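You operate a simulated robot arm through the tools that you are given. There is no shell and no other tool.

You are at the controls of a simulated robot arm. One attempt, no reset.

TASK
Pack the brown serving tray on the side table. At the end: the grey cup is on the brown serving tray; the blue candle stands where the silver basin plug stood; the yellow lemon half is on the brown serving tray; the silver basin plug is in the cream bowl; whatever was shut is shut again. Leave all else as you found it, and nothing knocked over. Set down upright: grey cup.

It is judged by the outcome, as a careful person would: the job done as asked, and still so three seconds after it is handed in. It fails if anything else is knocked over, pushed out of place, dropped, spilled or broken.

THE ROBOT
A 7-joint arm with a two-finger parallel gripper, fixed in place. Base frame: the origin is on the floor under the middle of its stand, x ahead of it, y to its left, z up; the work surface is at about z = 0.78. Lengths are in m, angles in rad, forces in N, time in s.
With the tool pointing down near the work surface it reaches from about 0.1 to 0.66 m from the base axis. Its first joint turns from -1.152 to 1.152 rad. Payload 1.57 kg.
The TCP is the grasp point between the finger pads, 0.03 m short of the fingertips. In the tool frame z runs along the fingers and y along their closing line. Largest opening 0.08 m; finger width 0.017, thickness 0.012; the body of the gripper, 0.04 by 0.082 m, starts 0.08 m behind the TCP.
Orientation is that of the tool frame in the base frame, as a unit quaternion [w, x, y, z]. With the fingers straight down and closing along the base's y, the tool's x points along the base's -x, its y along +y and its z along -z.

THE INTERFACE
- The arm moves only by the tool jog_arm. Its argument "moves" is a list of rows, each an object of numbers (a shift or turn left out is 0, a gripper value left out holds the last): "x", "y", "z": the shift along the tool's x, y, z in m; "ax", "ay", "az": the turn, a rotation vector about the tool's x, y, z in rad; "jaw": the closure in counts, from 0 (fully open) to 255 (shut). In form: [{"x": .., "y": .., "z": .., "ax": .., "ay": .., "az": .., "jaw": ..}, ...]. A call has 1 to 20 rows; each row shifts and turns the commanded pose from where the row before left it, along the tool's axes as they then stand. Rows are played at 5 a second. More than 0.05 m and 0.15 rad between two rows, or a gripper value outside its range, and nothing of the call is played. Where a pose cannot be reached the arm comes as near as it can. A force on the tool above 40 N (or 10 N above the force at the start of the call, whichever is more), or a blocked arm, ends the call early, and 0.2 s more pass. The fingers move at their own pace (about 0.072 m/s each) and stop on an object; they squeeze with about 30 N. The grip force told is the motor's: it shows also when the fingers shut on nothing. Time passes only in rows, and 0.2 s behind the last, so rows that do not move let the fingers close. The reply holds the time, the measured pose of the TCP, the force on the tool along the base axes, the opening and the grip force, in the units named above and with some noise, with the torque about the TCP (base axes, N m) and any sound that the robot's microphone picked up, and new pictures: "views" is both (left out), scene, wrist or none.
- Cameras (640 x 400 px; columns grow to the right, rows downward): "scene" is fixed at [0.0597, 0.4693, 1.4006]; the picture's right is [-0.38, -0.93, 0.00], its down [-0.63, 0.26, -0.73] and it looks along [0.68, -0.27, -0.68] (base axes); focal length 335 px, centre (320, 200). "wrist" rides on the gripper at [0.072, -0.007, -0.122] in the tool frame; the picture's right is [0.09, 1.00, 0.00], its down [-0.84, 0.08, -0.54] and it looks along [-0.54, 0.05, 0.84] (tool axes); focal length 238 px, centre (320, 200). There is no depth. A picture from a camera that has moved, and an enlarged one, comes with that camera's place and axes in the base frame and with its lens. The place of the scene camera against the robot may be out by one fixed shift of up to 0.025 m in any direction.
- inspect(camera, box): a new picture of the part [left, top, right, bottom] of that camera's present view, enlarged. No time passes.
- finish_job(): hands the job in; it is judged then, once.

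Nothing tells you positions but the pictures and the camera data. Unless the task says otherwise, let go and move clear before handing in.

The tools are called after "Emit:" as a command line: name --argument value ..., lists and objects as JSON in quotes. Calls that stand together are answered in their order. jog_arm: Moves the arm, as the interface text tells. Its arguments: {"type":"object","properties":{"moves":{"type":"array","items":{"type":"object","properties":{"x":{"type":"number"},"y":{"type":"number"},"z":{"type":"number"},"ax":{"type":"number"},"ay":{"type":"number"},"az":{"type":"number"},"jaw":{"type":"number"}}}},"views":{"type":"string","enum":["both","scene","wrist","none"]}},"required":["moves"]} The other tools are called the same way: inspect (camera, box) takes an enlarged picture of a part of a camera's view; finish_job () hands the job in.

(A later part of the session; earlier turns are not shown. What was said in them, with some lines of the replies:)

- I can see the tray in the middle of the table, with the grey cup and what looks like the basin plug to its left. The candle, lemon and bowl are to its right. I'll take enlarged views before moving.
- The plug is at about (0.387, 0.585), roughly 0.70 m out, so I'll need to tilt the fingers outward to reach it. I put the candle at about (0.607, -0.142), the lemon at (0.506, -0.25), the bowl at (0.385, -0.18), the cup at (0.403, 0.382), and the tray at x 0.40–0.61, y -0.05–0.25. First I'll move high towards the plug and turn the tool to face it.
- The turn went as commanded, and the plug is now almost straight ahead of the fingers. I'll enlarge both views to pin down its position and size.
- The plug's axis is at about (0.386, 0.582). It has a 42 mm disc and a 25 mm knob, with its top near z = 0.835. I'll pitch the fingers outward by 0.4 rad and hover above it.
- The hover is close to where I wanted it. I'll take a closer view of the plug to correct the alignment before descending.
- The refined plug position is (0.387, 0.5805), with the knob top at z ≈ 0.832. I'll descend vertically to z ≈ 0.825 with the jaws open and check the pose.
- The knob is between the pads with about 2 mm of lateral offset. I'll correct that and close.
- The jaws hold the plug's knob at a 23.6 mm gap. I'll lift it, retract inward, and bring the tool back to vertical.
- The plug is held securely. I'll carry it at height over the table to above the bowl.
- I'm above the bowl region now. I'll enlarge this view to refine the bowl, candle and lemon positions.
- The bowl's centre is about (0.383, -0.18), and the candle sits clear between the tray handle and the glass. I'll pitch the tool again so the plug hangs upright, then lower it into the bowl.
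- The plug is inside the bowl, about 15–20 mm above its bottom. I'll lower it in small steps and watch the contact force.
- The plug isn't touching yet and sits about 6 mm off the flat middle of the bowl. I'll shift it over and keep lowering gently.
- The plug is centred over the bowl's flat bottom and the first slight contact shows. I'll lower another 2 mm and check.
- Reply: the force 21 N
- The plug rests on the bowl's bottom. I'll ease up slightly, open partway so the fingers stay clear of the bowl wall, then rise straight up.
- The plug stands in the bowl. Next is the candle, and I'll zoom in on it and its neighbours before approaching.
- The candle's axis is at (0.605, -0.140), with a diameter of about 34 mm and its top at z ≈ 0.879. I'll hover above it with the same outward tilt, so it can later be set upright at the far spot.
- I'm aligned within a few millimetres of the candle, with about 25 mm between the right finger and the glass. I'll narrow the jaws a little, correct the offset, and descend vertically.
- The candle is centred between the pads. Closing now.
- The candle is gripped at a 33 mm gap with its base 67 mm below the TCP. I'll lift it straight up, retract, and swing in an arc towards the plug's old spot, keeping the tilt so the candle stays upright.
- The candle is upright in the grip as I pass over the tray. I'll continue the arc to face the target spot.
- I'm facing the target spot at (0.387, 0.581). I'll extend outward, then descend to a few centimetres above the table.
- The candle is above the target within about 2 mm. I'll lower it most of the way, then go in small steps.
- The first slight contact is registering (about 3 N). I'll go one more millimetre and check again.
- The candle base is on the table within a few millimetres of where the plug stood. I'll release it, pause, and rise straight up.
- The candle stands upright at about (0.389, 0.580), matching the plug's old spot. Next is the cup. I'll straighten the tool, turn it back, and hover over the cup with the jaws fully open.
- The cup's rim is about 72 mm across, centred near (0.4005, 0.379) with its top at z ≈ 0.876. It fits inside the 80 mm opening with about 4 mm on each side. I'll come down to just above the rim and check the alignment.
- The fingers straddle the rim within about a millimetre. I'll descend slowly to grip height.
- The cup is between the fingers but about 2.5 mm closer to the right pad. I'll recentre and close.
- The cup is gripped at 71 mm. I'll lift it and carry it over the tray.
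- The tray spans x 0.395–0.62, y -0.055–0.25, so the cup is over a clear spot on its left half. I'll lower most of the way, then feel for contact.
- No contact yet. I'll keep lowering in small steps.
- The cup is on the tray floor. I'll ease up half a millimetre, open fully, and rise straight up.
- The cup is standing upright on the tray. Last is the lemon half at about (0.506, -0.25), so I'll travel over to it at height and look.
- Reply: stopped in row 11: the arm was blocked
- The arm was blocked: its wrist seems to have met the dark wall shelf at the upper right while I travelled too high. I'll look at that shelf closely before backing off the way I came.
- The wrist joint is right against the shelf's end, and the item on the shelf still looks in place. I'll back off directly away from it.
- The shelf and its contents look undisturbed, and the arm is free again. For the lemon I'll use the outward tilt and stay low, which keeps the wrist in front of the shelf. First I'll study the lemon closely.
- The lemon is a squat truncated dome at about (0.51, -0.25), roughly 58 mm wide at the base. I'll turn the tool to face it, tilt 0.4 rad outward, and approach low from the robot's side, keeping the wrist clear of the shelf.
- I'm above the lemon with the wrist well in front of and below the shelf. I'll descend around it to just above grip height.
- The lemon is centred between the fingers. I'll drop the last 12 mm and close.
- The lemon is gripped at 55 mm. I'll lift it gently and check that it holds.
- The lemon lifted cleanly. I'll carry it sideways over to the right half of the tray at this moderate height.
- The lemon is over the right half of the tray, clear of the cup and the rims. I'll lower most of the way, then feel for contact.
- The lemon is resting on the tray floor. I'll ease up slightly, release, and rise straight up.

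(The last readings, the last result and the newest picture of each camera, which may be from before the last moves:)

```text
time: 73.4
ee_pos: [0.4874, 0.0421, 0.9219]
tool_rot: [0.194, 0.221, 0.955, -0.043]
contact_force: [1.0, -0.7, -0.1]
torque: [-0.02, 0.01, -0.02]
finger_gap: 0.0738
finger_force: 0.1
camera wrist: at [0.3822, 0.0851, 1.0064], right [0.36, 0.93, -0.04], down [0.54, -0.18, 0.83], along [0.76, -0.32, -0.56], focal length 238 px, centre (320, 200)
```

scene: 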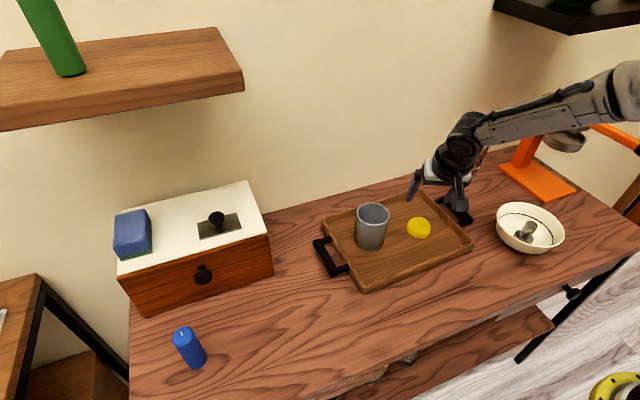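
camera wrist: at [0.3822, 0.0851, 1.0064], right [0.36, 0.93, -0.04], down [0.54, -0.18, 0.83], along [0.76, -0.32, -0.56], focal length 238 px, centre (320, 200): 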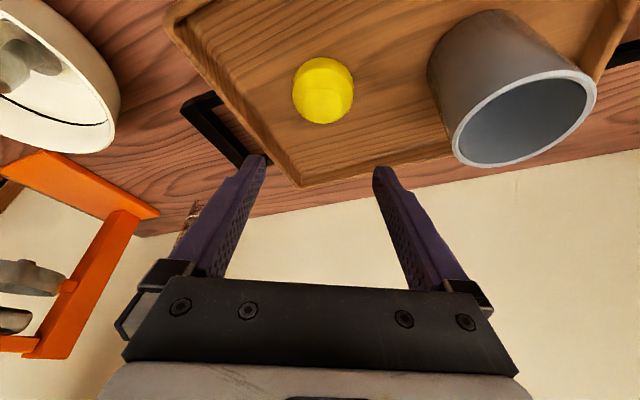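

Both the lemon and the cup sit on the tray. I'll move the arm back and up out of the way, then check everything.

Emit:
jog_arm --moves '[{"x": 0.0179, "z": -0.0347}, {"x": 0.0179, "z": -0.0347}, {"x": 0.0179, "z": -0.0347}, {"x": 0.0179, "z": -0.0347}, {"ay": 0.1}, {"ay": 0.1}, {"ay": 0.1}, {"ay": 0.1}, {"az": -0.114}, {"az": -0.114}, {"az": -0.114}, {"az": -0.114}, {}, {}]'

Emit:
inspect --camera "scene" --box '[110, 170, 330, 390]'

Emit:
inspect --camera "scene" --box '[300, 130, 600, 310]'

Emit:
inspect --camera "scene" --box '[440, 0, 640, 130]'

Emit:
inspect --camera "wrist" --box '[0, 0, 640, 260]'

```text
time: 76.4
ee_pos: [0.3783, 0.093, 1.019]
tool_rot: [0.001, -0.001, 1.0, 0.001]
contact_force: [0.5, -1.4, -0.5]
torque: [0.0, -0.01, -0.02]
finger_gap: 0.0739
finger_force: 0.1
camera wrist: at [0.3067, 0.0852, 1.1421], right [-0.09, 1.0, 0.0], down [0.84, 0.08, 0.54], along [0.54, 0.05, -0.84], focal length 238 px, centre (320, 200)
```

scene: 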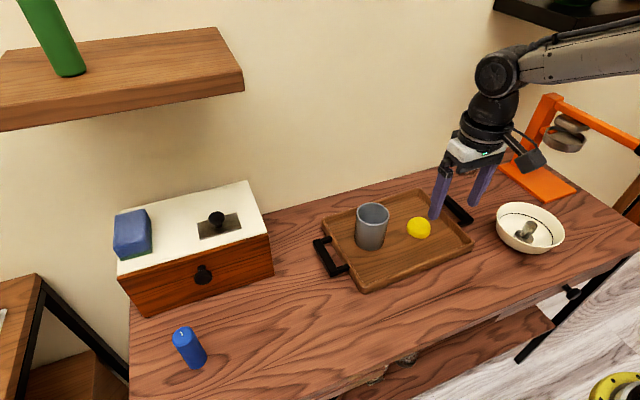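
wrist: 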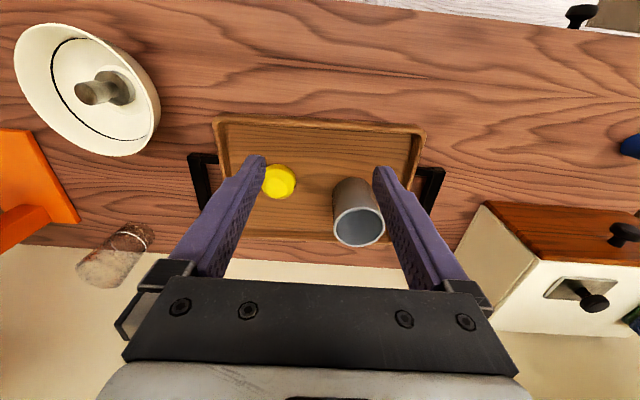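

```text
1.82 times, centred on (220, 280) of scene
camera zoom: at [0.0597, 0.4693, 1.4006], right [-0.38, -0.93, 0.0], down [-0.63, 0.26, -0.73], along [0.68, -0.27, -0.68], focal length 610 px, centre (502, 54)
```

zoom: 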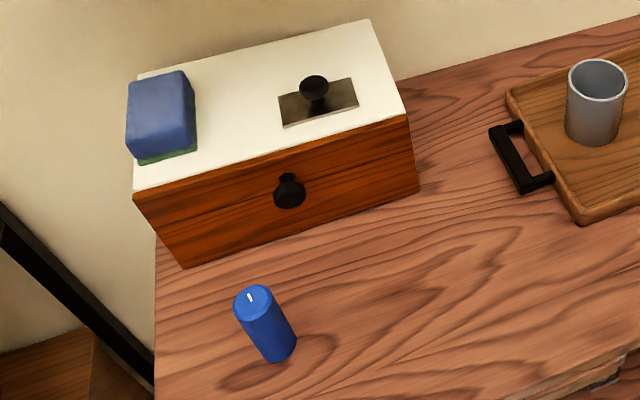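

```text
2.13 times, centred on (450, 220) of scene
camera zoom: at [0.0597, 0.4693, 1.4006], right [-0.38, -0.93, 0.0], down [-0.63, 0.26, -0.73], along [0.68, -0.27, -0.68], focal length 716 px, centre (43, 157)
```

zoom: 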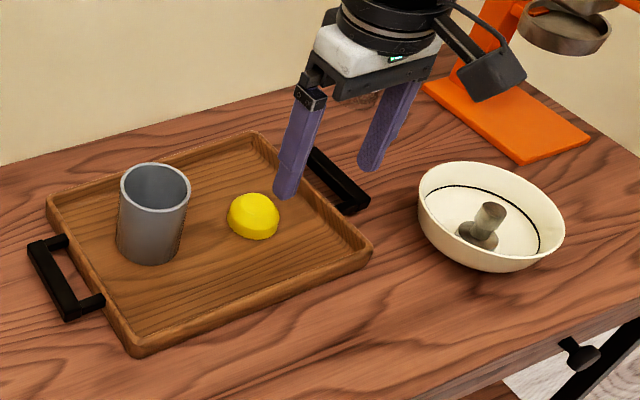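

```text
3.08 times, centred on (540, 65) of scene
camera zoom: at [0.0597, 0.4693, 1.4006], right [-0.38, -0.93, 0.0], down [-0.63, 0.26, -0.73], along [0.68, -0.27, -0.68], focal length 1032 px, centre (-357, 615)
```

zoom: 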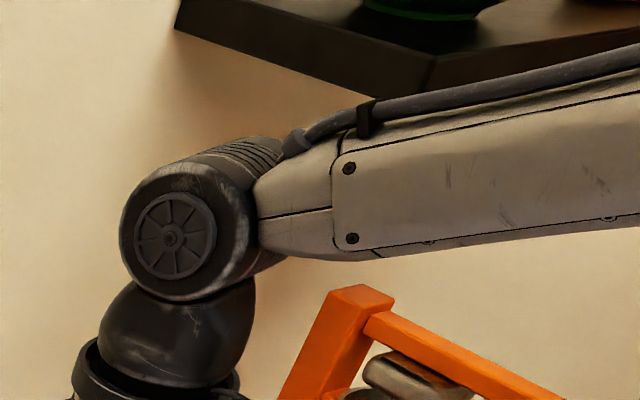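

```text
1.00 times, centred on (320, 130) of wrist (not enlarged: the box is as wide or as high as the picture)
camera zoom: at [0.3067, 0.0852, 1.1421], right [-0.09, 1.0, 0.0], down [0.84, 0.08, 0.54], along [0.54, 0.05, -0.84], focal length 238 px, centre (320, 270)
```

zoom: 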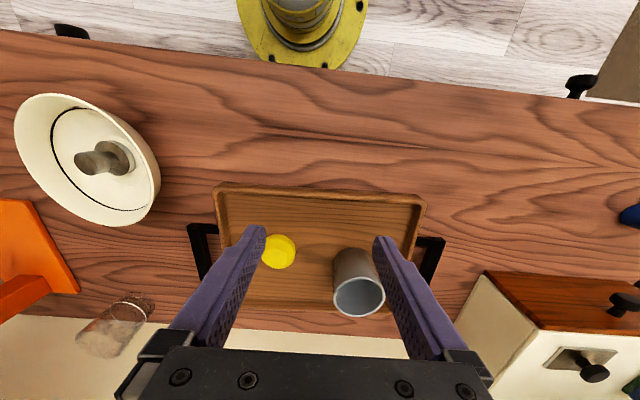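

Everything checks out. The cup stands upright on the tray with the lemon half beside it, the plug is in the bowl, and the candle stands where the plug was. The box and drawer are shut, nothing else looks moved, and the arm is clear, so I'm handing in.

Emit:
finish_job

```text
The job is handed in.
```

The tray is packed and the job is handed in; no verdict has come back yet. My last pictures showed everything as you asked:

- **Grey cup:** standing upright on the left half of the tray.
- **Yellow lemon half:** on the right half of the tray, clear of the cup.
- **Silver basin plug:** standing in the cream bowl.
- **Blue candle:** standing upright within about 4 mm of where the plug stood.
- **Drawer and box:** I never opened them, and they are still shut.

On the way to the lemon, the arm's wrist bumped into the dark wall shelf at the upper right, and the move stopped. I backed off and took a lower path. The shelf and the item on it look undisturbed in the pictures from before and after the bump, and nothing else appears moved or knocked over.
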